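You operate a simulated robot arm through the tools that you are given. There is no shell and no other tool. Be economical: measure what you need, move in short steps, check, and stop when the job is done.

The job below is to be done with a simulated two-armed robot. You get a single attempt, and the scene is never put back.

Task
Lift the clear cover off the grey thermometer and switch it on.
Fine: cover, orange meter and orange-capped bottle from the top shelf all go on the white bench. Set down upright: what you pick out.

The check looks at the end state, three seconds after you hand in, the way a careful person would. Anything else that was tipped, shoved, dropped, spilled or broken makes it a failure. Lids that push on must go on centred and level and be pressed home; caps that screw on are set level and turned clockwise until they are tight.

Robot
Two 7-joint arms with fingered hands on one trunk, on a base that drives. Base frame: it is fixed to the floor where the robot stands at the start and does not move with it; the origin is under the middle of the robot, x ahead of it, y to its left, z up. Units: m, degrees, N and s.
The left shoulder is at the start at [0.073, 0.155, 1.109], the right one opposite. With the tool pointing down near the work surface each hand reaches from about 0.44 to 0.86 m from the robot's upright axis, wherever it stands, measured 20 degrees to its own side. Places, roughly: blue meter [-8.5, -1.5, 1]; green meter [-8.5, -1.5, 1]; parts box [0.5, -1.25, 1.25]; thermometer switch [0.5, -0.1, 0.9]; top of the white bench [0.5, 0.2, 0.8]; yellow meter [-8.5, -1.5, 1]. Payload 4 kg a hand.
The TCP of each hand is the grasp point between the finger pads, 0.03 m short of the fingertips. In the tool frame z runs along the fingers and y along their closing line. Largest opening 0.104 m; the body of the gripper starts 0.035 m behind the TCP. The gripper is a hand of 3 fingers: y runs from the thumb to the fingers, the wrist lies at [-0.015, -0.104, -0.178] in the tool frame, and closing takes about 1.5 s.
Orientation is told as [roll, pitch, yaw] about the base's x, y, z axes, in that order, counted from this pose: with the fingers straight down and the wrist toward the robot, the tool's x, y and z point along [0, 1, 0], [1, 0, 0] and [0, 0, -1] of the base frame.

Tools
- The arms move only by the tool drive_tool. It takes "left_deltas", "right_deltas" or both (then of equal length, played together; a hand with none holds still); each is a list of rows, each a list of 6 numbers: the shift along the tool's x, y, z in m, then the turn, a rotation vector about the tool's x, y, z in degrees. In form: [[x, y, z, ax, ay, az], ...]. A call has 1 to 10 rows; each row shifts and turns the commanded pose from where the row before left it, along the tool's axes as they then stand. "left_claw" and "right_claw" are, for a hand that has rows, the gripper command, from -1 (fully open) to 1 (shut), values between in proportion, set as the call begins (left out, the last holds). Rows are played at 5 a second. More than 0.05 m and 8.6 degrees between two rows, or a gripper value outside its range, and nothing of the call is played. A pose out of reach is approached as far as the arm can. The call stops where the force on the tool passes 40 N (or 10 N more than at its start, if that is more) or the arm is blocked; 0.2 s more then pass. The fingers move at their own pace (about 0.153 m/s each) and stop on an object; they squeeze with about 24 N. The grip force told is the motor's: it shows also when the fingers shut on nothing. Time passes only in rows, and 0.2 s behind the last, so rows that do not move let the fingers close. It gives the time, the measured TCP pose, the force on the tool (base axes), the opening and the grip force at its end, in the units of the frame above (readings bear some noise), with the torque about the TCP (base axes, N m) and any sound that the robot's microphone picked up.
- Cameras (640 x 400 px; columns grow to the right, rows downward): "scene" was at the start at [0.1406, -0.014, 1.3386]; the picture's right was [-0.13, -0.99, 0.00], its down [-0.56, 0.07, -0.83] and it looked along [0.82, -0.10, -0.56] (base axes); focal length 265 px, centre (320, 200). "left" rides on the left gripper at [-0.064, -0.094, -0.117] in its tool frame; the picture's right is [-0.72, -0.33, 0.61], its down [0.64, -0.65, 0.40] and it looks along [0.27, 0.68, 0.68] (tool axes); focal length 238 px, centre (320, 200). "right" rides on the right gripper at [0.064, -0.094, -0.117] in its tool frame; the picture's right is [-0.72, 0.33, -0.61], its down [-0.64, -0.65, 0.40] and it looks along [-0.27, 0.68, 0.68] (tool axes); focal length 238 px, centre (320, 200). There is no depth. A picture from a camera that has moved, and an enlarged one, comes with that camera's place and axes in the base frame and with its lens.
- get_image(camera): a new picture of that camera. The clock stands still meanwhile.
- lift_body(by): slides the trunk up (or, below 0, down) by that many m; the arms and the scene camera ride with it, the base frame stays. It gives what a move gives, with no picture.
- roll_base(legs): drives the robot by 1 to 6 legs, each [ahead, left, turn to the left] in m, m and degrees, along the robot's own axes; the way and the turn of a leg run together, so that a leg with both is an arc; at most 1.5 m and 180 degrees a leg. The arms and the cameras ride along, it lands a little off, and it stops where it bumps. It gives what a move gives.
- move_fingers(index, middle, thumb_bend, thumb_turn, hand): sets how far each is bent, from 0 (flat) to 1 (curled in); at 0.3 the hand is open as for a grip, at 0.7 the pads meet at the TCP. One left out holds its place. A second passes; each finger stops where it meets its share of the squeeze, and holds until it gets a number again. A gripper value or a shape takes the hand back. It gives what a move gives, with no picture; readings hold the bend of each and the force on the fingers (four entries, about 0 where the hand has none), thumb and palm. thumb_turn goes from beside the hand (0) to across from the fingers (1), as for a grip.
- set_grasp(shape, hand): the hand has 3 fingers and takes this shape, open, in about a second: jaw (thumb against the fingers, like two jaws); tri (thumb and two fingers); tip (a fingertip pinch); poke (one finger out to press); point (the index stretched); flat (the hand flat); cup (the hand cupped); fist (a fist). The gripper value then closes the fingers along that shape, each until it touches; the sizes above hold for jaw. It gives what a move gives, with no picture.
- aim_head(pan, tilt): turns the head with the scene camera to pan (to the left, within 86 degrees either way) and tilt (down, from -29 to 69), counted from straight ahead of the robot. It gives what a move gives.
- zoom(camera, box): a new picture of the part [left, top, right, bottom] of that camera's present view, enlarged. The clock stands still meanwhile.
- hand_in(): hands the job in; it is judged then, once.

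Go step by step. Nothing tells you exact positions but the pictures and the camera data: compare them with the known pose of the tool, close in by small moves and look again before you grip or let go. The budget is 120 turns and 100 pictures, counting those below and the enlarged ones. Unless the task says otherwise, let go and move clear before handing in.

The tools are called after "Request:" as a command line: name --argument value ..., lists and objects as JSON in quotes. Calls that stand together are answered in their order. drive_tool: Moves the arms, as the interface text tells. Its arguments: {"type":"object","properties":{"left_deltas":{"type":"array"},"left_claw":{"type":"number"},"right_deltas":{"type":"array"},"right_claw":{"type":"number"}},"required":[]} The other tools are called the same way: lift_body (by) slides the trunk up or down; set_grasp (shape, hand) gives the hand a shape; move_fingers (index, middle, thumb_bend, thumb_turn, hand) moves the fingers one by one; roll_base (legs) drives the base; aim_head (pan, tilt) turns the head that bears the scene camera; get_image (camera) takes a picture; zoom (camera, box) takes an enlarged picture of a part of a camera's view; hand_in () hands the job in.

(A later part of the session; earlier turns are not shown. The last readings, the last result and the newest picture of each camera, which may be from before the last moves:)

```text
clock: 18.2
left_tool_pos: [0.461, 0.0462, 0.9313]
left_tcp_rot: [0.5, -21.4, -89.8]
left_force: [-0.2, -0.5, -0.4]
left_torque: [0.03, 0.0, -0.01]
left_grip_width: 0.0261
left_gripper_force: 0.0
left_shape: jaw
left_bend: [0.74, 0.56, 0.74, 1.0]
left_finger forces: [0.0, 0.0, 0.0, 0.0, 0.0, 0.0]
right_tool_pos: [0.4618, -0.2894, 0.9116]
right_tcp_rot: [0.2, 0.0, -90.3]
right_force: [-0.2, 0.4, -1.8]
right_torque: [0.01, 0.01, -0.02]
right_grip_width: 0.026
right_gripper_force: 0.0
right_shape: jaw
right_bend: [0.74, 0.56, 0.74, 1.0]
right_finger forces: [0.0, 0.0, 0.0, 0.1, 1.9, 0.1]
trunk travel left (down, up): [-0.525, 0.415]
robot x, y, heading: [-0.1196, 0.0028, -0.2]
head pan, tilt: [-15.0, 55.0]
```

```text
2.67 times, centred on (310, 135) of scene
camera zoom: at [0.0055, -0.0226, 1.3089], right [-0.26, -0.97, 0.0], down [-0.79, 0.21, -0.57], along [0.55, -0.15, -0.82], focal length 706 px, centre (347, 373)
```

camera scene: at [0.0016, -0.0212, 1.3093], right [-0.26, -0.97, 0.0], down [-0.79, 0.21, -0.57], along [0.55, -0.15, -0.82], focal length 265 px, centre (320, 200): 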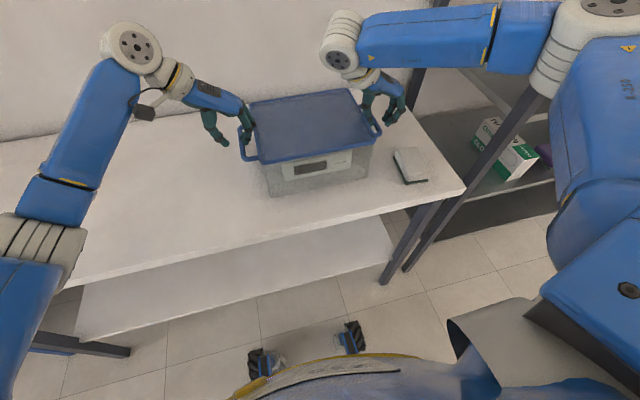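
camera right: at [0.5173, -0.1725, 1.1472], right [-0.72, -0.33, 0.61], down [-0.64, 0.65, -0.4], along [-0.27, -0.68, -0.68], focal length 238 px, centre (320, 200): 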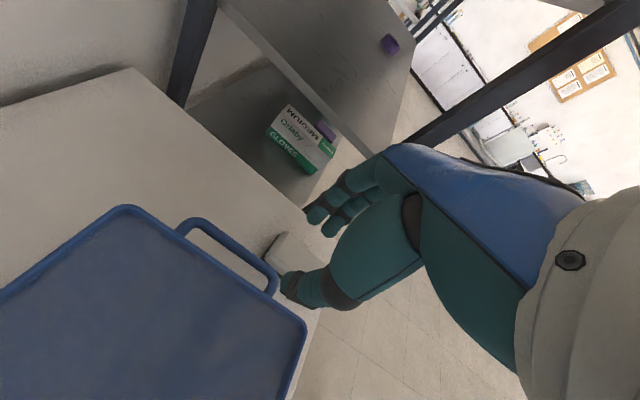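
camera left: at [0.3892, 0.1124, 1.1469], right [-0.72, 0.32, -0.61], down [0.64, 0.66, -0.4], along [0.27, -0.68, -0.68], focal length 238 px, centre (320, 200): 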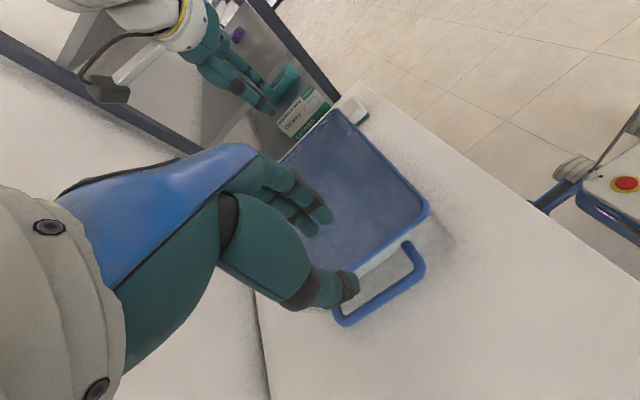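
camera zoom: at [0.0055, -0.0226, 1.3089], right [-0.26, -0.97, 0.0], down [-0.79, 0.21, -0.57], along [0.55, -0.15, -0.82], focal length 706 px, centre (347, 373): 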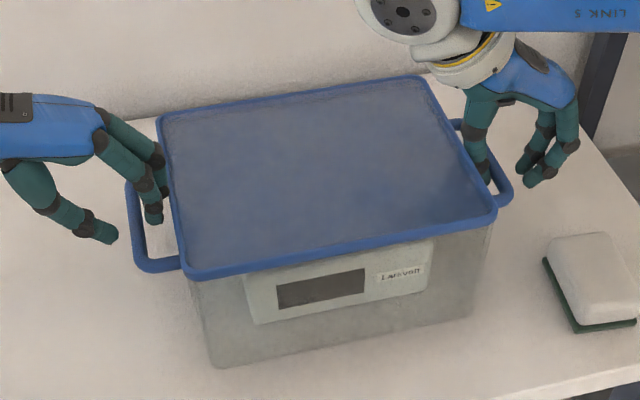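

The fingers are in the gap without contact. Continue straight down 28 mm.

Request:
drive_tool --left_deltas '[[0, -0.0036, 0.0093, 0, 0, 0], [0, -0.0036, 0.0093, 0, 0, 0], [0, -0.0029, 0.0075, 0, 0, 0], [0, 0, 0, 0, 0, 0]]'

Request:
zoom --camera "left" --box '[220, 150, 460, 300]'

Request:
zoom --camera "scene" --box '[190, 60, 430, 210]'

```text
clock: 19.2
left_tool_pos: [0.4621, 0.0471, 0.9045]
left_tcp_rot: [0.4, -21.3, -89.6]
left_force: [0.7, 7.5, 3.6]
left_torque: [-0.28, -0.07, 0.09]
left_grip_width: 0.0258
left_gripper_force: 0.1
left_shape: jaw
left_bend: [0.74, 0.58, 0.74, 1.0]
left_finger forces: [0.1, 7.4, 0.0, 0.1, 0.0, 0.0]
right_tool_pos: [0.4619, -0.2887, 0.9115]
right_tcp_rot: [0.2, -0.1, -90.4]
right_force: [-0.5, -4.0, -1.0]
right_torque: [0.1, -0.02, 0.0]
right_grip_width: 0.0249
right_gripper_force: 0.0
right_shape: jaw
right_bend: [0.74, 0.56, 0.74, 1.0]
right_finger forces: [0.0, 0.1, 0.0, 0.0, 8.1, 0.0]
trunk travel left (down, up): [-0.525, 0.415]
robot x, y, heading: [-0.1171, 0.0007, -0.1]
head pan, tilt: [-15.0, 55.0]
```

```text
2.67 times, centred on (340, 225) of left
camera zoom: at [0.3951, 0.1763, 0.9782], right [-0.72, 0.07, -0.7], down [0.64, 0.47, -0.61], along [0.28, -0.88, -0.38], focal length 636 px, centre (267, 133)
```

zoom: 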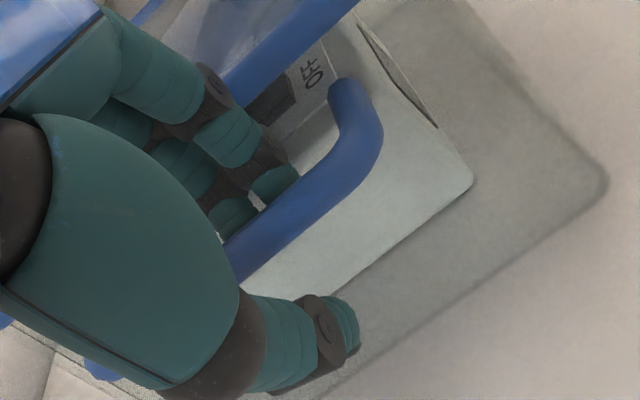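

```text
2.67 times, centred on (310, 135) of scene
camera zoom: at [0.005, -0.0216, 1.309], right [-0.26, -0.97, 0.0], down [-0.79, 0.21, -0.57], along [0.55, -0.15, -0.82], focal length 706 px, centre (347, 373)
```

zoom: 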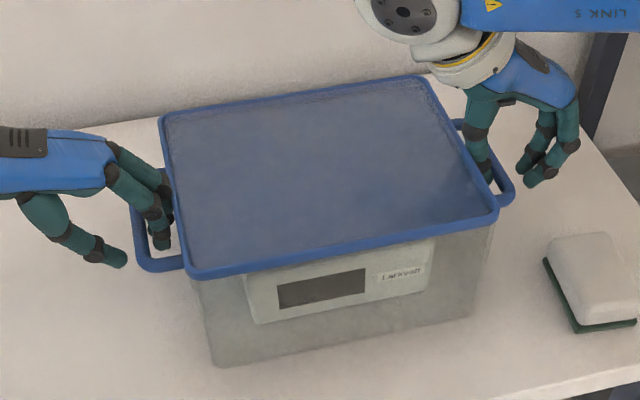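

Left fingers are hooked behind the bar. I'll lower the right hand another 12 mm, then close both.

Request:
drive_tool --right_deltas '[[0, 0.002, 0.004, 0, 0, 0], [0, 0.001, 0.004, 0, 0, 0], [0, 0, 0.004, 0, 0, 0], [0, 0, 0, 0, 0, 0]]'

Request:
drive_tool --left_deltas '[[0, 0, 0, 0, 0, 0], [0, 0, 0, 0, 0, 0], [0, 0, 0, 0, 0, 0], [0, 0, 0, 0, 0, 0], [0, 0, 0, 0, 0, 0], [0, 0, 0, 0, 0, 0], [0, 0, 0, 0, 0, 0]]' --left_claw 1 --right_deltas '[[0, 0, 0, 0, 0, 0], [0, 0, 0, 0, 0, 0], [0, 0, 0, 0, 0, 0], [0, 0, 0, 0, 0, 0], [0, 0, 0, 0, 0, 0], [0, 0, 0, 0, 0, 0], [0, 0, 0, 0, 0, 0]]' --right_claw 1

Request:
zoom --camera "left" --box '[220, 150, 460, 300]'

Request:
zoom --camera "right" --box '[180, 150, 420, 300]'

```text
clock: 20.2
left_tool_pos: [0.46, 0.0466, 0.9038]
left_tcp_rot: [0.4, -21.4, -89.7]
left_force: [0.8, 4.0, -1.4]
left_torque: [-0.08, 0.03, 0.09]
left_grip_width: 0.0256
left_gripper_force: 0.1
left_shape: jaw
left_bend: [0.74, 0.58, 0.74, 1.0]
left_finger forces: [0.1, 3.6, 0.0, 0.0, 0.0, 0.0]
right_tool_pos: [0.4625, -0.291, 0.901]
right_tcp_rot: [0.3, -0.1, -90.3]
right_force: [0.5, -4.2, 6.4]
right_torque: [0.41, 0.0, -0.02]
right_grip_width: 0.0256
right_gripper_force: 0.0
right_shape: jaw
right_bend: [0.74, 0.56, 0.74, 1.0]
right_finger forces: [0.1, 0.0, 0.0, 0.1, 7.2, 0.0]
trunk travel left (down, up): [-0.525, 0.415]
robot x, y, heading: [-0.1195, 0.0025, -0.1]
head pan, tilt: [-15.0, 55.0]
```

```text
clock: 21.8
left_tool_pos: [0.4614, 0.0472, 0.9048]
left_tcp_rot: [0.4, -21.4, -89.7]
left_force: [0.3, -0.6, -0.4]
left_torque: [0.03, 0.07, 0.02]
left_grip_width: 0.0018
left_gripper_force: 24.0
left_shape: jaw
left_bend: [0.72, 0.62, 0.59, 1.0]
left_finger forces: [15.7, 4.2, 0.0, 0.0, 22.7, 0.0]
right_tool_pos: [0.4617, -0.2925, 0.8987]
right_tcp_rot: [0.2, 0.0, -90.3]
right_force: [-0.2, 2.0, 5.5]
right_torque: [0.95, -0.02, -0.05]
right_grip_width: 0.0028
right_gripper_force: 23.8
right_shape: jaw
right_bend: [0.7, 0.7, 0.75, 1.0]
right_finger forces: [1.1, 0.1, 0.1, 0.0, 46.2, 0.0]
trunk travel left (down, up): [-0.525, 0.415]
robot x, y, heading: [-0.1193, 0.0011, 0.0]
head pan, tilt: [-15.0, 55.0]
```

```text
2.67 times, centred on (340, 225) of left
camera zoom: at [0.3951, 0.1757, 0.9782], right [-0.72, 0.07, -0.69], down [0.64, 0.47, -0.61], along [0.28, -0.88, -0.38], focal length 636 px, centre (267, 133)
```

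zoom: 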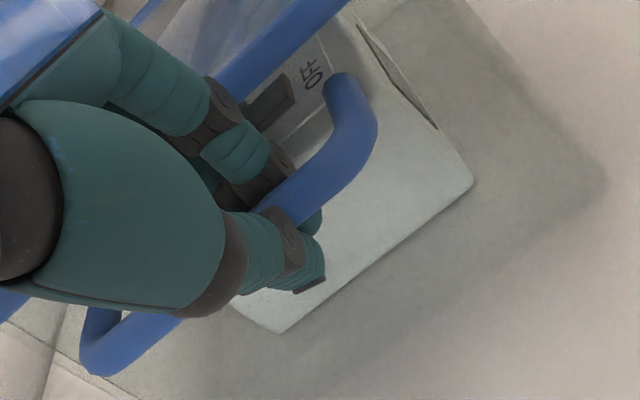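

```text
2.67 times, centred on (300, 225) of right
camera zoom: at [0.5247, -0.198, 1.0174], right [-0.72, -0.32, 0.61], down [-0.64, 0.66, -0.41], along [-0.27, -0.68, -0.68], focal length 636 px, centre (373, 133)
```

zoom: 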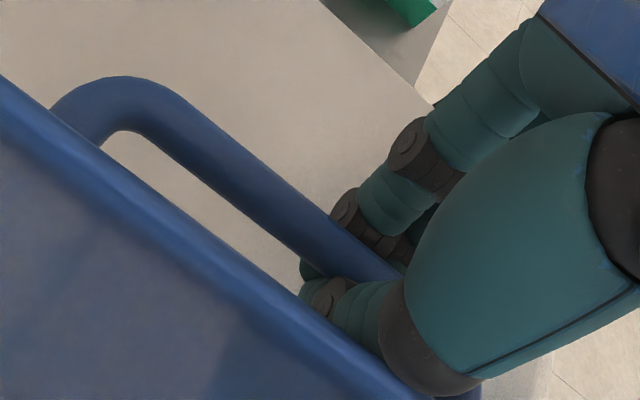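

Both hands are closed around the bars with fingertips hooked beneath. I'll lift 4 cm together and check.

Request:
drive_tool --left_deltas '[[0, 0.0036, -0.0093, 0, 0, 0], [0, 0.0036, -0.0093, 0, 0, 0], [0, 0.0036, -0.0093, 0, 0, 0], [0, 0.0036, -0.0093, 0, 0, 0]]' --right_deltas '[[0, 0, -0.01, 0, 0, 0], [0, 0, -0.01, 0, 0, 0], [0, 0, -0.01, 0, 0, 0], [0, 0, -0.01, 0, 0, 0]]'

Request:
get_image --camera "scene"

```text
clock: 22.8
left_tool_pos: [0.4619, 0.0471, 0.9445]
left_tcp_rot: [0.2, -21.4, -89.7]
left_force: [0.4, -4.8, -5.3]
left_torque: [-0.04, 0.0, 0.01]
left_grip_width: 0.0017
left_gripper_force: 24.2
left_shape: jaw
left_bend: [0.72, 0.62, 0.59, 1.0]
left_finger forces: [17.3, 4.9, 0.0, 0.0, 22.3, 0.0]
right_tool_pos: [0.4618, -0.2926, 0.9384]
right_tcp_rot: [0.2, 0.0, -90.4]
right_force: [0.2, 4.0, -1.2]
right_torque: [0.69, 0.05, -0.08]
right_grip_width: 0.0024
right_gripper_force: 24.4
right_shape: jaw
right_bend: [0.7, 0.7, 0.75, 1.0]
right_finger forces: [0.9, 0.0, 0.1, 0.0, 41.4, 0.1]
trunk travel left (down, up): [-0.525, 0.415]
robot x, y, heading: [-0.1158, 0.0034, 0.1]
head pan, tilt: [-15.0, 55.0]
```

```text
61 pictures are left
camera scene: at [0.0061, -0.0228, 1.3087], right [-0.26, -0.97, 0.0], down [-0.79, 0.21, -0.57], along [0.55, -0.15, -0.82], focal length 265 px, centre (320, 200)
```

scene: 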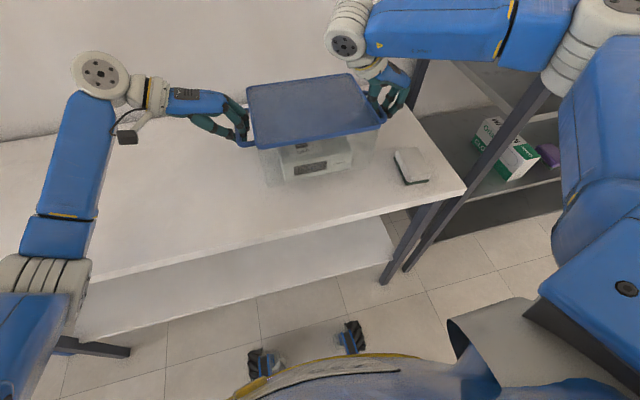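

The cover is rising evenly off the device. I'll raise the trunk 0.14 m, then slide the base left, keeping the arms rigid.

Request:
lift_body --by 0.14

Request:
get_image --camera "scene"

```text
clock: 24.4
left_tool_pos: [0.4622, 0.0468, 1.0823]
left_tcp_rot: [0.3, -21.4, -89.8]
left_force: [0.0, -6.6, -5.1]
left_torque: [-0.03, 0.05, 0.04]
left_grip_width: 0.0016
left_gripper_force: 23.8
left_shape: jaw
left_bend: [0.72, 0.62, 0.59, 1.0]
left_finger forces: [18.1, 5.2, 0.0, 0.1, 21.7, 0.1]
right_tool_pos: [0.4637, -0.2935, 1.0788]
right_tcp_rot: [0.2, 0.0, -90.3]
right_force: [-0.4, 5.4, -1.5]
right_torque: [0.63, 0.09, -0.12]
right_grip_width: 0.0027
right_gripper_force: 24.0
right_shape: jaw
right_bend: [0.7, 0.7, 0.75, 1.0]
right_finger forces: [1.0, 0.0, 0.1, 0.0, 39.6, 0.0]
trunk travel left (down, up): [-0.665, 0.275]
robot x, y, heading: [-0.1189, 0.0058, -0.3]
head pan, tilt: [-15.0, 55.0]
```

```text
60 pictures are left
camera scene: at [0.0072, -0.0228, 1.4487], right [-0.26, -0.97, 0.0], down [-0.79, 0.21, -0.57], along [0.55, -0.15, -0.82], focal length 265 px, centre (320, 200)
```

scene: 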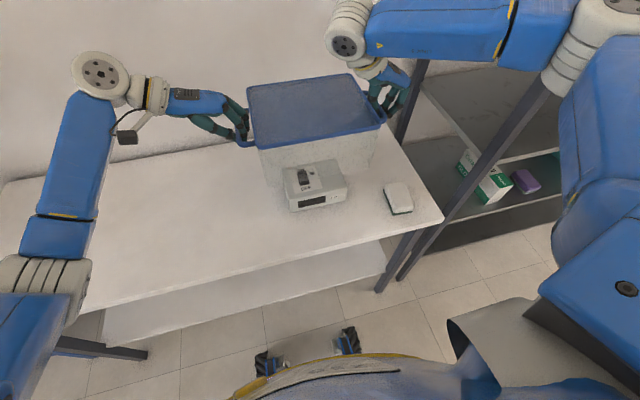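

The cover is clear of the device, which shows a slide or rocker on top. Driving left 0.38 m.

Request:
roll_base --legs '[[0, 0.38, 0]]'

Request:
get_image --camera "scene"

```text
clock: 26.9
left_tool_pos: [0.4614, 0.4391, 1.0839]
left_tcp_rot: [0.4, -21.2, -89.2]
left_force: [0.3, -4.4, -5.1]
left_torque: [-0.02, 0.03, 0.01]
left_grip_width: 0.0016
left_gripper_force: 23.9
left_shape: jaw
left_bend: [0.72, 0.62, 0.59, 1.0]
left_finger forces: [17.6, 5.1, 0.0, 0.0, 21.9, 0.0]
right_tool_pos: [0.4626, 0.1002, 1.0788]
right_tcp_rot: [0.1, 0.1, -89.8]
right_force: [0.0, 5.0, -0.6]
right_torque: [0.65, 0.06, -0.09]
right_grip_width: 0.0026
right_gripper_force: 23.8
right_shape: jaw
right_bend: [0.7, 0.7, 0.75, 1.0]
right_finger forces: [0.9, 0.1, 0.1, 0.0, 41.4, 0.1]
trunk travel left (down, up): [-0.665, 0.275]
robot x, y, heading: [-0.1188, 0.3937, 0.4]
head pan, tilt: [-15.0, 55.0]
```

```text
59 pictures are left
camera scene: at [0.0059, 0.3647, 1.4486], right [-0.25, -0.97, 0.0], down [-0.8, 0.21, -0.57], along [0.55, -0.14, -0.82], focal length 265 px, centre (320, 200)
```

scene: 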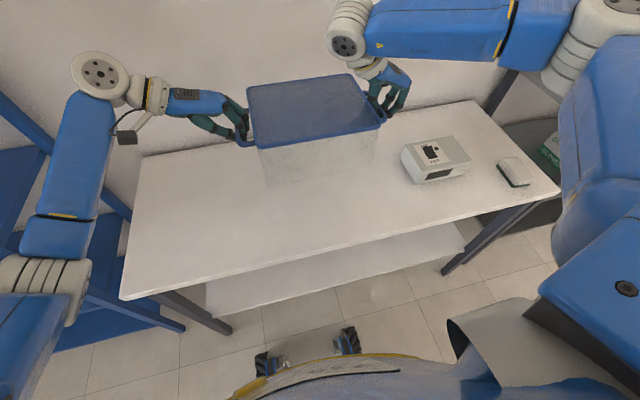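

There is free bench below. Lowering by trunk, then gently with the arms.

Request:
lift_body --by -0.14

Request:
drive_tool --left_deltas '[[0, -0.0036, 0.0093, 0, 0, 0], [0, -0.0036, 0.0093, 0, 0, 0], [0, -0.0036, 0.0093, 0, 0, 0], [0, -0.0025, 0.0065, 0, 0, 0], [0, -0.0011, 0.0028, 0, 0, 0]]' --right_deltas '[[0, 0, 0.01, 0, 0, 0], [0, 0, 0.01, 0, 0, 0], [0, 0, 0.01, 0, 0, 0], [0, 0, 0.007, 0, 0, 0], [0, 0, 0.003, 0, 0, 0]]'

Request:
get_image --camera "scene"

```text
clock: 28.6
left_tool_pos: [0.4576, 0.4418, 0.9448]
left_tcp_rot: [0.4, -21.4, -89.2]
left_force: [-0.2, -2.9, -4.7]
left_torque: [0.0, 0.04, 0.05]
left_grip_width: 0.0017
left_gripper_force: 24.4
left_shape: jaw
left_bend: [0.72, 0.62, 0.59, 1.0]
left_finger forces: [17.1, 4.7, 0.0, 0.0, 22.4, 0.0]
right_tool_pos: [0.4614, 0.1029, 0.9405]
right_tcp_rot: [0.3, 0.0, -89.8]
right_force: [0.6, 3.1, 0.0]
right_torque: [0.71, 0.03, -0.05]
right_grip_width: 0.0025
right_gripper_force: 24.1
right_shape: jaw
right_bend: [0.7, 0.7, 0.75, 1.0]
right_finger forces: [1.0, 0.0, 0.0, 0.1, 43.3, 0.1]
trunk travel left (down, up): [-0.525, 0.415]
robot x, y, heading: [-0.1198, 0.3934, 0.5]
head pan, tilt: [-15.0, 55.0]
```

```text
clock: 29.8
left_tool_pos: [0.458, 0.4425, 0.9059]
left_tcp_rot: [0.5, -21.4, -89.3]
left_force: [0.0, -3.5, -4.7]
left_torque: [0.01, 0.05, 0.06]
left_grip_width: 0.0015
left_gripper_force: 23.9
left_shape: jaw
left_bend: [0.72, 0.62, 0.59, 1.0]
left_finger forces: [17.1, 4.1, 0.0, 0.0, 22.4, 0.1]
right_tool_pos: [0.462, 0.1035, 0.9003]
right_tcp_rot: [0.2, 0.0, -89.8]
right_force: [-0.9, 3.0, 0.3]
right_torque: [0.77, 0.0, -0.02]
right_grip_width: 0.0025
right_gripper_force: 23.6
right_shape: jaw
right_bend: [0.7, 0.7, 0.75, 1.0]
right_finger forces: [0.8, 0.0, 0.0, 0.0, 42.8, 0.0]
trunk travel left (down, up): [-0.525, 0.415]
robot x, y, heading: [-0.1184, 0.3879, 0.2]
head pan, tilt: [-15.0, 55.0]
```

```text
58 pictures are left
camera scene: at [0.0049, 0.3693, 1.3088], right [-0.25, -0.97, 0.0], down [-0.79, 0.21, -0.57], along [0.55, -0.14, -0.82], focal length 265 px, centre (320, 200)
```

scene: 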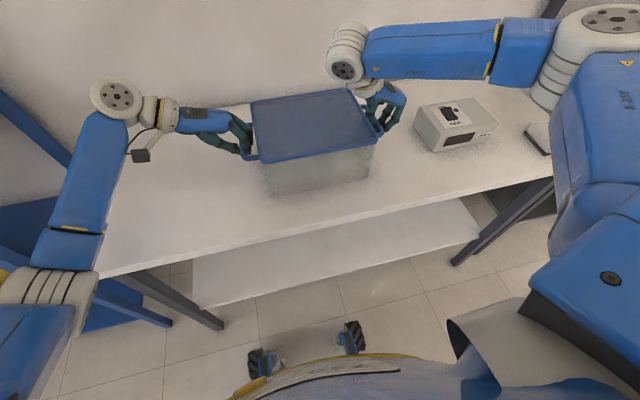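

Not quite touching yet by the forces; lowering in 2 mm steps.

Request:
drive_tool --left_deltas '[[0, -0.0007, 0.0019, 0, 0, 0], [0, -0.0007, 0.0019, 0, 0, 0], [0, -0.0007, 0.0019, 0, 0, 0], [0, 0, 0, 0, 0, 0]]' --right_deltas '[[0, 0, 0.002, 0, 0, 0], [0, 0, 0.002, 0, 0, 0], [0, 0, 0.002, 0, 0, 0], [0, 0, 0, 0, 0, 0]]'

Request:
zoom --camera "scene" --box '[220, 70, 420, 200]'

```text
clock: 30.8
left_tool_pos: [0.4568, 0.4441, 0.9007]
left_tcp_rot: [0.6, -21.4, -89.3]
left_force: [-0.4, 2.2, 0.4]
left_torque: [-0.02, 0.05, -0.02]
left_grip_width: 0.0019
left_gripper_force: 23.6
left_shape: jaw
left_bend: [0.72, 0.62, 0.59, 1.0]
left_finger forces: [14.6, 3.5, 0.0, 0.0, 22.6, 0.0]
right_tool_pos: [0.4618, 0.1037, 0.8955]
right_tcp_rot: [0.5, -0.2, -89.8]
right_force: [4.1, -4.3, 16.2]
right_torque: [1.2, 0.06, -0.14]
right_grip_width: 0.003
right_gripper_force: 23.9
right_shape: jaw
right_bend: [0.7, 0.7, 0.75, 1.0]
right_finger forces: [0.3, 0.0, 0.0, 0.1, 27.9, 0.0]
trunk travel left (down, up): [-0.525, 0.415]
robot x, y, heading: [-0.1193, 0.3934, 0.5]
head pan, tilt: [-15.0, 55.0]
```

```text
3.08 times, centred on (320, 135) of scene
camera zoom: at [0.0018, 0.3707, 1.3094], right [-0.25, -0.97, 0.0], down [-0.79, 0.21, -0.57], along [0.55, -0.14, -0.82], focal length 814 px, centre (320, 400)
```

zoom: 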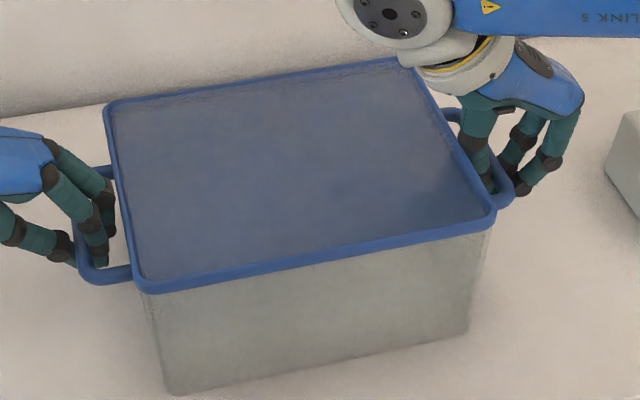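

The cover stands on the bench. I'll open the fingers to the entry width and back out the way I came.

Request:
drive_tool --left_deltas '[[0, 0, 0, 0, 0, 0], [0, 0, 0, 0, 0, 0], [0, 0, 0, 0, 0, 0], [0, 0, 0, 0, 0, 0], [0, 0, 0, 0, 0, 0]]' --left_claw 0.5 --right_deltas '[[0, 0, -0.002, 0, 0, 0], [0, 0, 0, 0, 0, 0], [0, 0, 0, 0, 0, 0], [0, 0, 0, 0, 0, 0], [0, 0, 0, 0, 0, 0]]' --right_claw 0.5

Request:
drive_tool --left_deltas '[[0, 0.0029, -0.0075, 0, 0, 0], [0, 0.0036, -0.0093, 0, 0, 0], [0, 0.0036, -0.0093, 0, 0, 0], [0, 0, -0.012, 0, 0, 0], [0, 0, -0.015, 0, 0, 0], [0, 0, -0.02, 0, 0, 0], [0, 0, -0.03, 0, 0, 0]]' --right_deltas '[[0, 0, -0.008, 0, 0, 0], [0, -0.001, -0.008, 0, 0, 0], [0, -0.001, -0.01, 0, 0, 0], [0, 0, -0.012, 0, 0, 0], [0, 0, -0.015, 0, 0, 0], [0, 0, -0.02, 0, 0, 0], [0, 0, -0.03, 0, 0, 0]]'

Request:
get_image --camera "scene"

```text
clock: 31.9
left_tool_pos: [0.4574, 0.443, 0.8996]
left_tcp_rot: [0.6, -21.4, -89.1]
left_force: [-0.5, 11.3, 3.3]
left_torque: [-0.42, -0.1, 0.12]
left_grip_width: 0.0243
left_gripper_force: 0.1
left_shape: jaw
left_bend: [0.74, 0.59, 0.74, 1.0]
left_finger forces: [0.0, 11.3, 0.1, 0.0, 0.0, 0.0]
right_tool_pos: [0.4617, 0.1015, 0.8953]
right_tcp_rot: [0.3, -0.1, -89.8]
right_force: [-1.0, -10.9, -1.6]
right_torque: [0.29, 0.02, 0.01]
right_grip_width: 0.024
right_gripper_force: 0.0
right_shape: jaw
right_bend: [0.74, 0.56, 0.73, 1.0]
right_finger forces: [0.1, 0.0, 0.0, 0.0, 14.0, 0.0]
trunk travel left (down, up): [-0.525, 0.415]
robot x, y, heading: [-0.1204, 0.3929, 0.6]
head pan, tilt: [-15.0, 55.0]
```

```text
clock: 33.5
left_tool_pos: [0.4532, 0.472, 1.0011]
left_tcp_rot: [0.5, -21.5, -89.3]
left_force: [-0.4, -0.3, -0.4]
left_torque: [0.02, -0.03, -0.03]
left_grip_width: 0.0258
left_gripper_force: 0.0
left_shape: jaw
left_bend: [0.74, 0.56, 0.74, 1.0]
left_finger forces: [0.1, 0.1, 0.1, 0.0, 0.0, 0.1]
right_tool_pos: [0.4614, 0.1054, 1.0019]
right_tcp_rot: [0.3, -0.2, -90.0]
right_force: [-0.2, 0.1, 0.2]
right_torque: [0.0, 0.02, -0.01]
right_grip_width: 0.0259
right_gripper_force: 0.0
right_shape: jaw
right_bend: [0.74, 0.56, 0.74, 1.0]
right_finger forces: [0.0, 0.0, 0.0, 0.0, 0.0, 0.1]
trunk travel left (down, up): [-0.525, 0.415]
robot x, y, heading: [-0.1152, 0.3918, 0.4]
head pan, tilt: [-15.0, 55.0]
```

```text
56 pictures are left
camera scene: at [0.0028, 0.3705, 1.309], right [-0.25, -0.97, 0.0], down [-0.79, 0.21, -0.57], along [0.55, -0.14, -0.82], focal length 265 px, centre (320, 200)
```

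scene: 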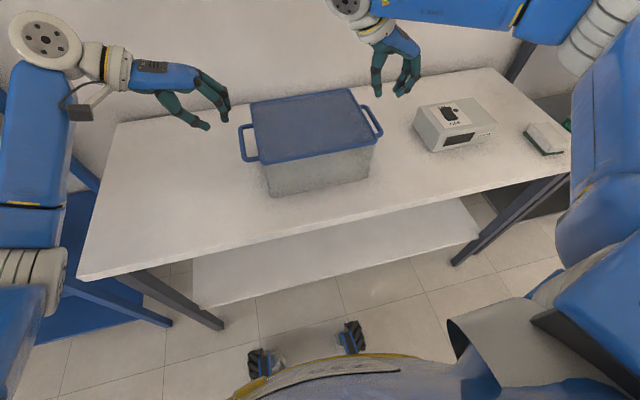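

Cover safely set down, hands clear. Raising the trunk, then driving back right to face the thermometer and looking at its switch.

Request:
lift_body --by 0.15

Request:
roll_base --legs '[[0, -0.38, 0]]'

Request:
zoom --camera "scene" --box '[240, 120, 440, 245]'

Request:
get_image --camera "right"

```text
clock: 35.3
left_tool_pos: [0.4544, 0.4718, 1.1498]
left_tcp_rot: [0.6, -21.4, -89.2]
left_force: [0.3, 0.6, -1.0]
left_torque: [-0.03, 0.01, -0.04]
left_grip_width: 0.0257
left_gripper_force: 0.0
left_shape: jaw
left_bend: [0.74, 0.56, 0.74, 1.0]
left_finger forces: [0.0, 0.0, 0.1, 0.0, 0.0, 0.0]
right_tool_pos: [0.4634, 0.1041, 1.15]
right_tcp_rot: [0.4, -0.1, -89.8]
right_force: [-0.7, -1.1, -0.7]
right_torque: [0.02, 0.01, -0.02]
right_grip_width: 0.0257
right_gripper_force: 0.0
right_shape: jaw
right_bend: [0.74, 0.56, 0.74, 1.0]
right_finger forces: [0.0, 0.1, 0.0, 0.0, 0.0, 0.1]
trunk travel left (down, up): [-0.675, 0.265]
robot x, y, heading: [-0.1176, 0.3897, 0.4]
head pan, tilt: [-15.0, 55.0]
```

```text
clock: 37.7
left_tool_pos: [0.4589, 0.0968, 1.1496]
left_tcp_rot: [0.6, -21.7, -88.8]
left_force: [0.1, 0.4, 0.7]
left_torque: [-0.02, 0.0, 0.02]
left_grip_width: 0.0258
left_gripper_force: 0.2
left_shape: jaw
left_bend: [0.74, 0.56, 0.74, 1.0]
left_finger forces: [0.0, 0.1, 0.1, 0.1, 0.1, 0.0]
right_tool_pos: [0.4689, -0.2683, 1.152]
right_tcp_rot: [0.3, -0.2, -89.4]
right_force: [0.1, 1.0, 0.3]
right_torque: [-0.01, 0.01, 0.0]
right_grip_width: 0.0257
right_gripper_force: 0.1
right_shape: jaw
right_bend: [0.74, 0.56, 0.74, 1.0]
right_finger forces: [0.0, 0.0, 0.0, 0.0, 0.1, 0.0]
trunk travel left (down, up): [-0.675, 0.265]
robot x, y, heading: [-0.1121, 0.0061, 1.0]
head pan, tilt: [-15.0, 55.0]
```

```text
3.20 times, centred on (340, 182) of scene
camera zoom: at [0.0092, -0.0058, 1.459], right [-0.24, -0.97, 0.0], down [-0.8, 0.2, -0.57], along [0.55, -0.14, -0.82], focal length 847 px, centre (256, 256)
```

zoom: 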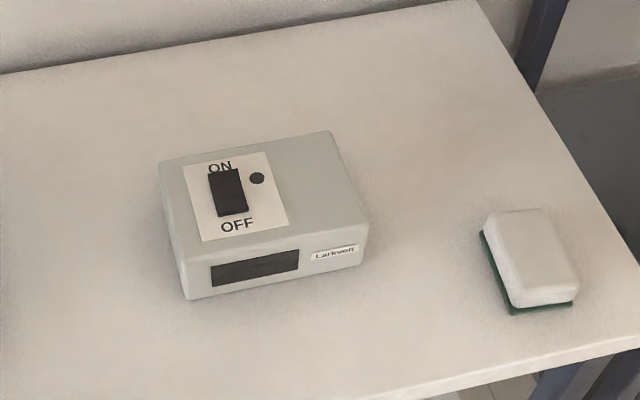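

```text
54 pictures are left
camera right: at [0.5303, -0.1725, 1.2693], right [-0.72, -0.33, 0.61], down [-0.65, 0.64, -0.41], along [-0.26, -0.69, -0.68], focal length 238 px, centre (320, 200)
```

right: 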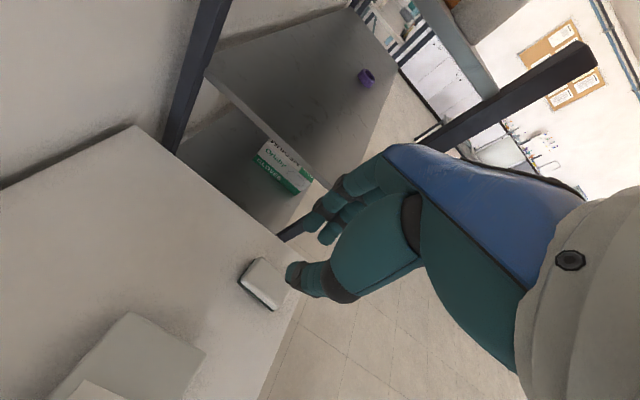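

The thermometer has a rocker: ON on the far end, OFF near. I'll straighten both hands back to yaw 0 and set the right hand to poke.

Request:
drive_tool --left_deltas '[[0, -0.03, 0, 7.2, 0, 0], [0, -0.03, 0, 7.2, 0, 0], [0, -0.03, 0, 7.2, 0, 0], [0, -0.03, 0, 0, 0, 0], [0, -0.03, 0, 0, 0, 0], [0, 0, 0, 0, 0, -8.5], [0, 0, 0, 0, 0, -8.5], [0, 0, 0, 0, 0, -8.5], [0, 0, 0, 0, 0, -8.5], [0, 0, 0, 0, 0, -8.5]]' --right_deltas '[[0, 0, 0, 0, 0, -8.5], [0, 0, 0, 0, 0, -8.5], [0, 0, 0, 0, 0, -8.5], [0, 0, 0, 0, 0, -8.5], [0, 0, 0, 0, 0, -8.5], [0, 0, 0, 0, 0, -8.5], [0, 0, 0, 0, 0, -8.5], [0, 0, 0, 0, 0, -8.5], [0, 0, 0, 0, 0, -8.5], [0, 0, 0, 0, 0, -8.5]]'

Request:
drive_tool --left_deltas '[[0, 0, 0, 0, 0, -8.5], [0, 0, 0, 0, 0, -8.5], [0, 0, 0, 0, 0, -8.5], [0, 0, 0, 0, 0, -8.5], [0, 0, 0, 0, 0, -8.5], [0, 0, 0, 0, 0, -4]]' --left_claw -1 --right_deltas '[[0.04, 0, 0, 0, 0, -4], [0.04, 0, 0, 0, 0, 0], [0.04, 0, 0, 0, 0, 0], [0.04, 0, 0, 0, 0, 0], [0, 0, 0, 0, 0, 0], [0, 0, 0, 0, 0, 0]]'

Request:
set_grasp --hand "right" --shape "poke"

Request:
get_image --camera "scene"

Request:
get_image --camera "right"

```text
clock: 39.9
left_tool_pos: [0.4525, 0.2412, 1.129]
left_tcp_rot: [0.6, -0.3, -45.9]
left_force: [0.6, 0.5, -0.7]
left_torque: [0.01, 0.0, -0.03]
left_grip_width: 0.0256
left_gripper_force: 0.1
left_shape: jaw
left_bend: [0.74, 0.56, 0.74, 1.0]
left_finger forces: [0.0, 0.1, 0.0, 0.0, 0.0, 0.1]
right_tool_pos: [0.4658, -0.2731, 1.1536]
right_tcp_rot: [0.1, -0.6, -4.1]
right_force: [0.3, 0.6, 0.3]
right_torque: [0.0, -0.02, 0.0]
right_grip_width: 0.0259
right_gripper_force: 0.0
right_shape: jaw
right_bend: [0.74, 0.56, 0.74, 1.0]
right_finger forces: [0.0, 0.1, 0.1, 0.0, 0.0, 0.0]
trunk travel left (down, up): [-0.675, 0.265]
robot x, y, heading: [-0.1152, 0.0128, 1.0]
head pan, tilt: [-15.0, 55.0]
```

```text
clock: 41.3
left_tool_pos: [0.452, 0.2407, 1.1294]
left_tcp_rot: [0.3, -0.6, 0.5]
left_force: [-0.3, 0.5, -0.2]
left_torque: [-0.04, 0.02, 0.01]
left_grip_width: 0.1036
left_gripper_force: 0.0
left_shape: jaw
left_bend: [0.3, 0.3, 0.3, 0.98]
left_finger forces: [0.0, 0.0, 0.1, 0.0, 0.1, 0.1]
right_tool_pos: [0.473, -0.1156, 1.1508]
right_tcp_rot: [0.0, -0.5, -0.2]
right_force: [0.1, -0.2, -0.2]
right_torque: [0.02, -0.01, 0.0]
right_grip_width: 0.026
right_gripper_force: 0.1
right_shape: jaw
right_bend: [0.74, 0.56, 0.74, 1.0]
right_finger forces: [0.1, 0.0, 0.0, 0.1, 0.0, 0.0]
trunk travel left (down, up): [-0.675, 0.265]
robot x, y, heading: [-0.1161, 0.0073, 0.9]
head pan, tilt: [-15.0, 55.0]
```

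```text
clock: 42.2
left_tool_pos: [0.4525, 0.2407, 1.1283]
left_tcp_rot: [0.2, -0.7, 0.4]
left_force: [0.1, -0.5, 0.2]
left_torque: [-0.02, 0.01, 0.0]
left_grip_width: 0.104
left_gripper_force: 0.1
left_shape: jaw
left_bend: [0.3, 0.3, 0.3, 0.98]
left_finger forces: [0.1, 0.0, 0.0, 0.0, 0.1, 0.0]
right_tool_pos: [0.472, -0.1143, 1.1515]
right_tcp_rot: [-0.1, -0.4, -0.3]
right_force: [-1.1, -0.3, 0.5]
right_torque: [0.0, -0.03, 0.01]
right_grip_width: 0.0002
right_gripper_force: 0.1
right_shape: poke
right_bend: [0.7, 0.7, 1.0, 1.0]
right_finger forces: [0.0, 0.0, 0.1, 0.1, 0.0, 0.0]
trunk travel left (down, up): [-0.675, 0.265]
robot x, y, heading: [-0.113, 0.0085, 1.0]
head pan, tilt: [-15.0, 55.0]
```

```text
53 pictures are left
camera scene: at [0.009, -0.0103, 1.4589], right [-0.24, -0.97, 0.0], down [-0.8, 0.2, -0.57], along [0.55, -0.14, -0.82], focal length 265 px, centre (320, 200)
```

scene: 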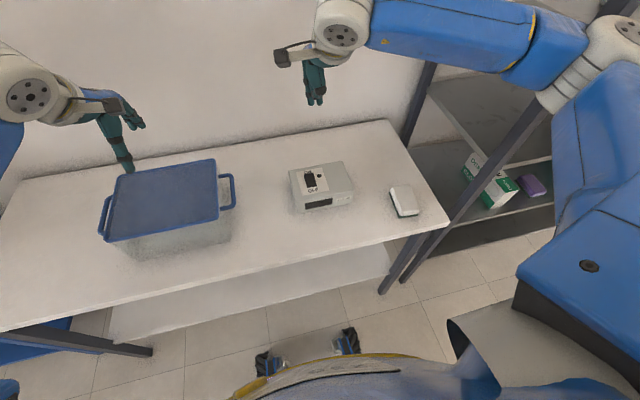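

```text
52 pictures are left
camera right: at [0.377, -0.0493, 1.2675], right [0.32, -0.72, 0.62], down [-0.65, -0.64, -0.41], along [0.69, -0.27, -0.67], focal length 238 px, centre (320, 200)
```

right: 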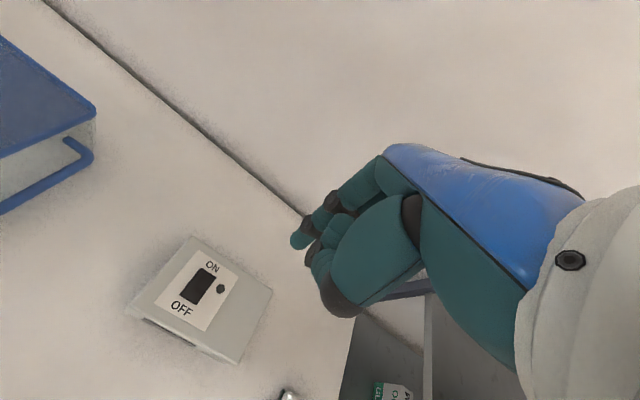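

Request:
zoom --camera "scene" --box '[270, 50, 370, 112]'

Request:
zoom --camera "right" --box '[120, 180, 440, 380]'

```text
6.40 times, centred on (320, 81) of scene
camera zoom: at [0.009, -0.0103, 1.4589], right [-0.24, -0.97, 0.0], down [-0.8, 0.2, -0.57], along [0.55, -0.14, -0.82], focal length 1694 px, centre (320, 962)
```

zoom: 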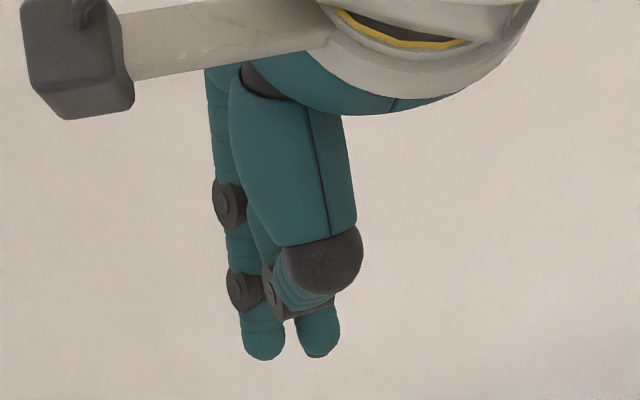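

```text
2.00 times, centred on (280, 280) of right
camera zoom: at [0.377, -0.0493, 1.2675], right [0.32, -0.72, 0.62], down [-0.65, -0.64, -0.41], along [0.69, -0.27, -0.67], focal length 477 px, centre (400, 40)
```

zoom: 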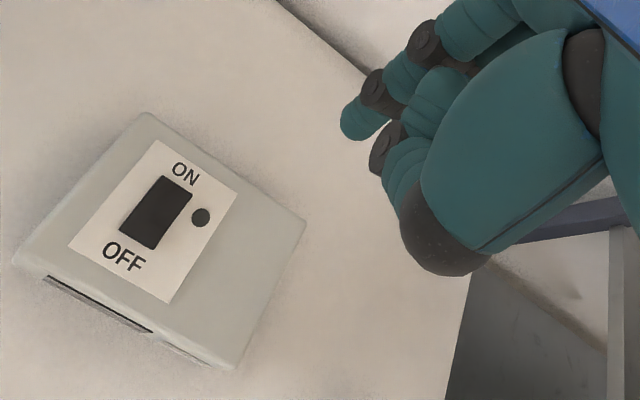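

Both fingers are out in "poke"; I want just one. Trying "point".

Request:
set_grasp --hand "right" --shape "point"

Request:
zoom --camera "scene" --box '[270, 40, 400, 120]'

Request:
zoom --camera "right" --box '[120, 100, 440, 300]'

```text
clock: 43.1
left_tool_pos: [0.4531, 0.2412, 1.129]
left_tcp_rot: [0.2, -0.6, 0.3]
left_force: [1.0, -0.4, 0.0]
left_torque: [-0.02, 0.02, -0.01]
left_grip_width: 0.1037
left_gripper_force: 0.1
left_shape: jaw
left_bend: [0.3, 0.3, 0.3, 0.98]
left_finger forces: [0.1, 0.1, 0.0, 0.0, 0.1, 0.0]
right_tool_pos: [0.4729, -0.1139, 1.1507]
right_tcp_rot: [0.0, -0.4, -0.4]
right_force: [0.4, -0.2, 0.7]
right_torque: [0.01, 0.01, 0.0]
right_grip_width: 0.0
right_gripper_force: 0.0
right_shape: point
right_bend: [0.2, 1.0, 0.98, 0.88]
right_finger forces: [0.0, 0.0, 0.1, 0.0, 0.0, 0.1]
trunk travel left (down, up): [-0.675, 0.265]
robot x, y, heading: [-0.1133, 0.0066, 0.8]
head pan, tilt: [-15.0, 55.0]
```

```text
4.92 times, centred on (335, 80) of scene
camera zoom: at [0.0088, -0.0103, 1.4589], right [-0.24, -0.97, 0.0], down [-0.8, 0.2, -0.57], along [0.55, -0.14, -0.82], focal length 1303 px, centre (246, 791)
```

zoom: 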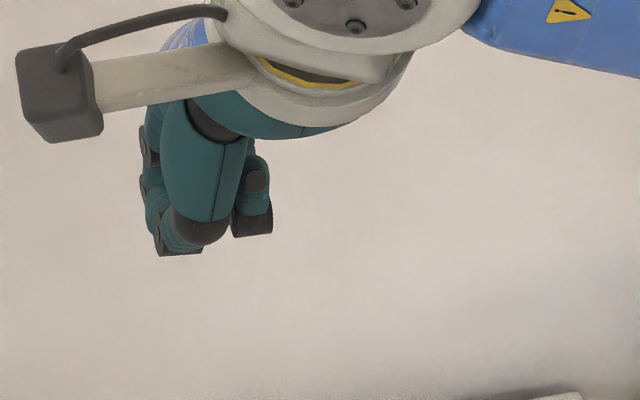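

```text
2.00 times, centred on (280, 200) of right
camera zoom: at [0.3768, -0.0492, 1.2676], right [0.32, -0.72, 0.62], down [-0.65, -0.64, -0.41], along [0.69, -0.27, -0.67], focal length 477 px, centre (400, 200)
```

zoom: 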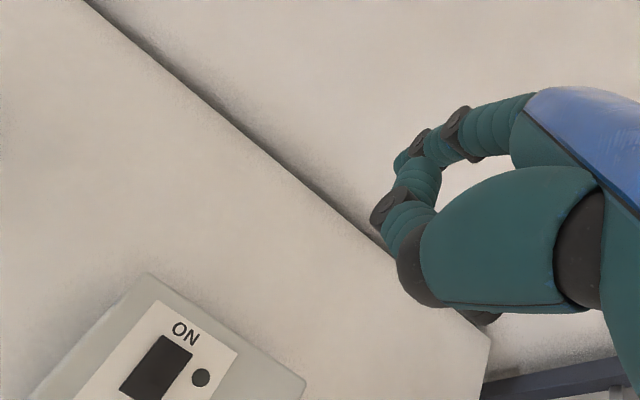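

Pointing forward isn't handy; I'll keep the middle finger curled and bend the index to 0.7 so it points straight down.

Request:
move_fingers --hand "right" --index 0.7 --middle 1.0 --thumb_bend 1.0

Request:
zoom --camera "scene" --box '[270, 40, 400, 120]'

Request:
zoom --camera "right" --box '[120, 150, 440, 350]'

```text
clock: 44.1
left_tool_pos: [0.4535, 0.2426, 1.1292]
left_tcp_rot: [0.2, -0.7, 0.4]
left_force: [-0.2, -0.4, -0.1]
left_torque: [-0.01, -0.03, 0.04]
left_grip_width: 0.1036
left_gripper_force: 0.0
left_shape: jaw
left_bend: [0.3, 0.3, 0.3, 0.98]
left_finger forces: [0.1, 0.1, 0.0, 0.1, 0.1, 0.1]
right_tool_pos: [0.4721, -0.115, 1.1513]
right_tcp_rot: [-0.1, -0.4, -0.3]
right_force: [-0.9, -0.7, -0.4]
right_torque: [-0.02, 0.01, -0.02]
right_grip_width: 0.0255
right_gripper_force: 0.0
right_shape: fingers
right_bend: [0.63, 1.0, 0.97, 0.86]
right_finger forces: [0.0, 0.1, 0.0, 0.1, 0.0, 0.1]
trunk travel left (down, up): [-0.675, 0.265]
robot x, y, heading: [-0.1156, 0.0103, 0.8]
head pan, tilt: [-15.0, 55.0]
```

```text
4.92 times, centred on (335, 80) of scene
camera zoom: at [0.0089, -0.0103, 1.4589], right [-0.24, -0.97, 0.0], down [-0.8, 0.2, -0.57], along [0.55, -0.14, -0.82], focal length 1303 px, centre (246, 791)
```

zoom: 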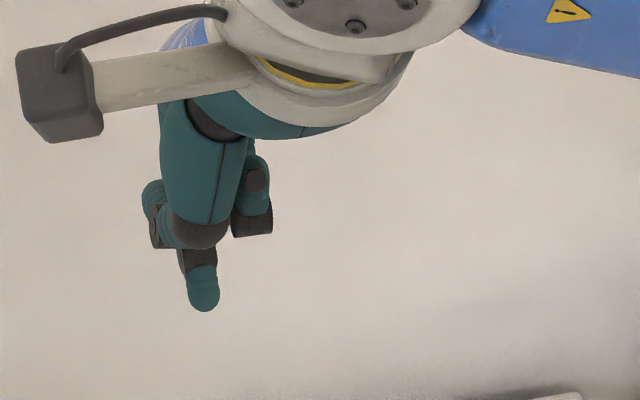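

```text
2.00 times, centred on (280, 250) of right
camera zoom: at [0.3769, -0.0492, 1.2676], right [0.32, -0.72, 0.62], down [-0.65, -0.64, -0.41], along [0.69, -0.27, -0.67], focal length 477 px, centre (400, 100)
```

zoom: 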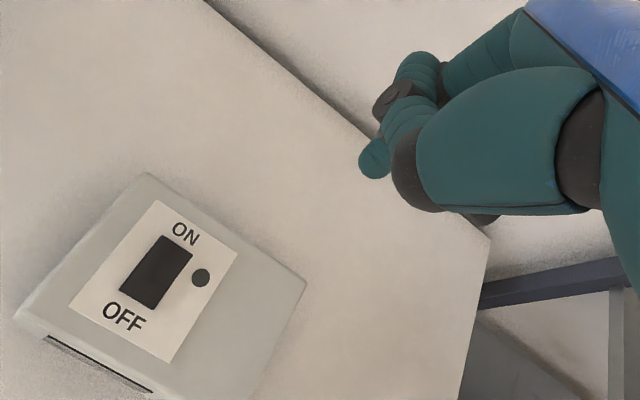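

The index tip is at (0.494, −0.113, 1.115); the ON end of the rocker is at about (0.493, −0.099, 0.87). Moving above it.

Request:
drive_tool --right_deltas '[[0.007, 0, 0.04, 0, 0, 0], [0.007, 0, 0.04, 0, 0, 0], [0, 0, 0.04, 0, 0, 0], [0, 0, 0.04, 0, 0, 0], [0, 0, 0.03, 0, 0, 0], [0, 0, 0.02, 0, 0, 0]]'

Request:
zoom --camera "scene" --box '[260, 130, 388, 210]'

Request:
zoom --camera "right" --box '[180, 150, 440, 312]'

```text
clock: 45.5
left_tool_pos: [0.4523, 0.2406, 1.1292]
left_tcp_rot: [0.1, -0.7, 0.4]
left_force: [0.5, 0.6, 0.3]
left_torque: [-0.01, 0.01, -0.05]
left_grip_width: 0.1038
left_gripper_force: 0.0
left_shape: jaw
left_bend: [0.3, 0.3, 0.3, 0.98]
left_finger forces: [0.1, 0.0, 0.0, 0.0, 0.0, 0.0]
right_tool_pos: [0.4728, -0.0979, 0.9423]
right_tcp_rot: [0.1, -0.4, -0.5]
right_force: [0.3, 0.6, -0.7]
right_torque: [0.0, 0.0, 0.0]
right_grip_width: 0.0258
right_gripper_force: 0.0
right_shape: fingers
right_bend: [0.63, 1.0, 0.97, 0.86]
right_finger forces: [0.0, 0.0, 0.0, 0.0, 0.0, 0.0]
trunk travel left (down, up): [-0.675, 0.265]
robot x, y, heading: [-0.1164, 0.0056, 1.1]
head pan, tilt: [-15.0, 55.0]
```

```text
5.00 times, centred on (324, 170) of scene
camera zoom: at [0.009, -0.0101, 1.4589], right [-0.24, -0.97, 0.0], down [-0.8, 0.2, -0.57], along [0.55, -0.14, -0.82], focal length 1324 px, centre (300, 350)
```

zoom: 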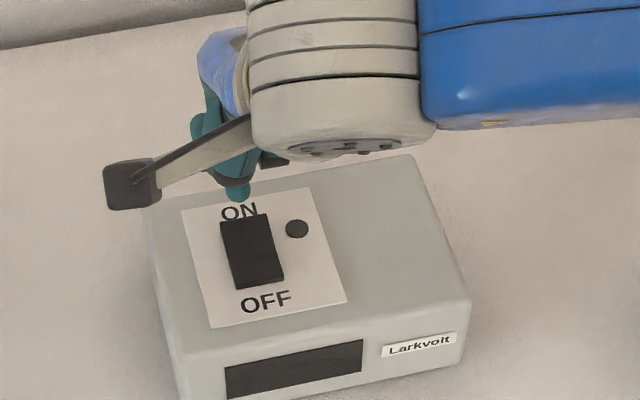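

```text
2.46 times, centred on (310, 231) of right
camera zoom: at [0.3768, -0.0331, 1.0584], right [0.32, -0.72, 0.62], down [-0.65, -0.64, -0.41], along [0.69, -0.27, -0.67], focal length 587 px, centre (345, 124)
```

zoom: 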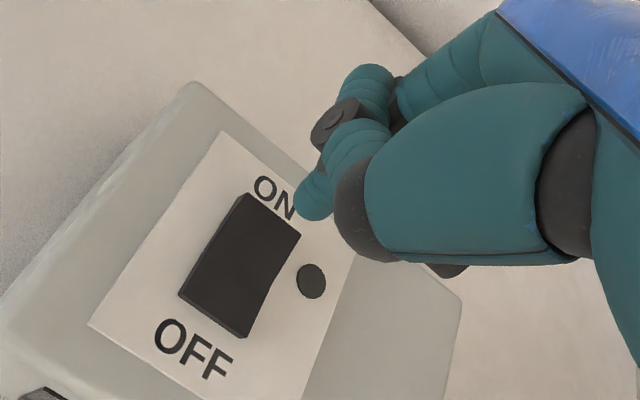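

The fingertip is right over the ON end. Pressing down in small steps.

Request:
drive_tool --right_deltas '[[0, -0.003, 0.008, 0, 0, 0], [0, 0, 0.008, 0, 0, 0], [0, 0, 0.004, 0, 0, 0], [0, 0, 0.004, 0, 0, 0], [0, 0, 0.003, 0, 0, 0]]'

Request:
zoom --camera "right" --box '[180, 150, 440, 312]'

```text
clock: 46.7
left_tool_pos: [0.4534, 0.2408, 1.1298]
left_tcp_rot: [0.2, -0.6, 0.4]
left_force: [-0.5, 0.0, -0.2]
left_torque: [0.01, 0.01, 0.0]
left_grip_width: 0.1037
left_gripper_force: 0.1
left_shape: jaw
left_bend: [0.3, 0.3, 0.3, 0.98]
left_finger forces: [0.1, 0.0, 0.0, 0.0, 0.0, 0.1]
right_tool_pos: [0.4688, -0.0978, 0.9147]
right_tcp_rot: [-0.1, -0.4, -0.3]
right_force: [0.0, 0.2, -1.0]
right_torque: [-0.01, -0.01, -0.01]
right_grip_width: 0.0256
right_gripper_force: 0.1
right_shape: fingers
right_bend: [0.63, 1.0, 0.97, 0.86]
right_finger forces: [0.0, 0.0, 0.0, 0.0, 0.0, 0.1]
trunk travel left (down, up): [-0.675, 0.265]
robot x, y, heading: [-0.1106, 0.01, 1.0]
head pan, tilt: [-15.0, 55.0]
```

```text
2.46 times, centred on (310, 231) of right
camera zoom: at [0.3738, -0.0332, 1.0312], right [0.32, -0.72, 0.62], down [-0.65, -0.64, -0.41], along [0.69, -0.27, -0.67], focal length 587 px, centre (345, 124)
```

zoom: 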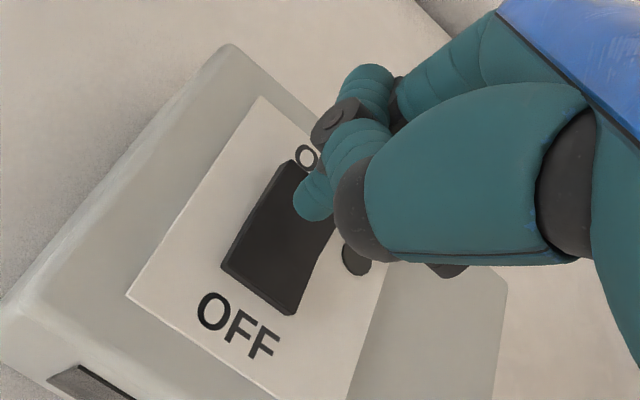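

Request:
drive_tool --right_deltas '[[0, 0, 0.003, 0, 0, 0], [0, 0, 0.003, 0, 0, 0], [0, 0, 0.003, 0, 0, 0], [0, 0, 0.003, 0, 0, 0]]'

Request:
zoom --camera "right" --box '[180, 150, 440, 312]'

```text
clock: 47.7
left_tool_pos: [0.4513, 0.2421, 1.1302]
left_tcp_rot: [0.2, -0.7, 0.4]
left_force: [-0.5, -0.1, 0.4]
left_torque: [0.01, 0.01, 0.01]
left_grip_width: 0.1038
left_gripper_force: 0.0
left_shape: jaw
left_bend: [0.3, 0.3, 0.3, 0.98]
left_finger forces: [0.0, 0.0, 0.1, 0.0, 0.0, 0.0]
right_tool_pos: [0.471, -0.0975, 0.9079]
right_tcp_rot: [-0.1, -1.0, -0.4]
right_force: [2.8, -0.7, 17.5]
right_torque: [0.14, -0.37, -0.05]
right_grip_width: 0.0253
right_gripper_force: 9.3
right_shape: fingers
right_bend: [0.63, 1.0, 0.97, 0.86]
right_finger forces: [17.8, 0.0, 0.1, 0.0, 0.0, 0.0]
trunk travel left (down, up): [-0.675, 0.265]
robot x, y, heading: [-0.1157, 0.0064, 0.9]
head pan, tilt: [-15.0, 55.0]
heard: click
```

```text
2.46 times, centred on (310, 231) of right
camera zoom: at [0.373, -0.0329, 1.023], right [0.31, -0.72, 0.62], down [-0.65, -0.64, -0.42], along [0.69, -0.27, -0.67], focal length 587 px, centre (345, 124)
```

zoom: 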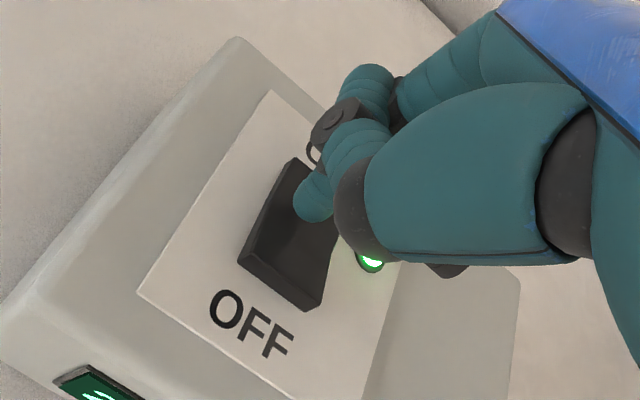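

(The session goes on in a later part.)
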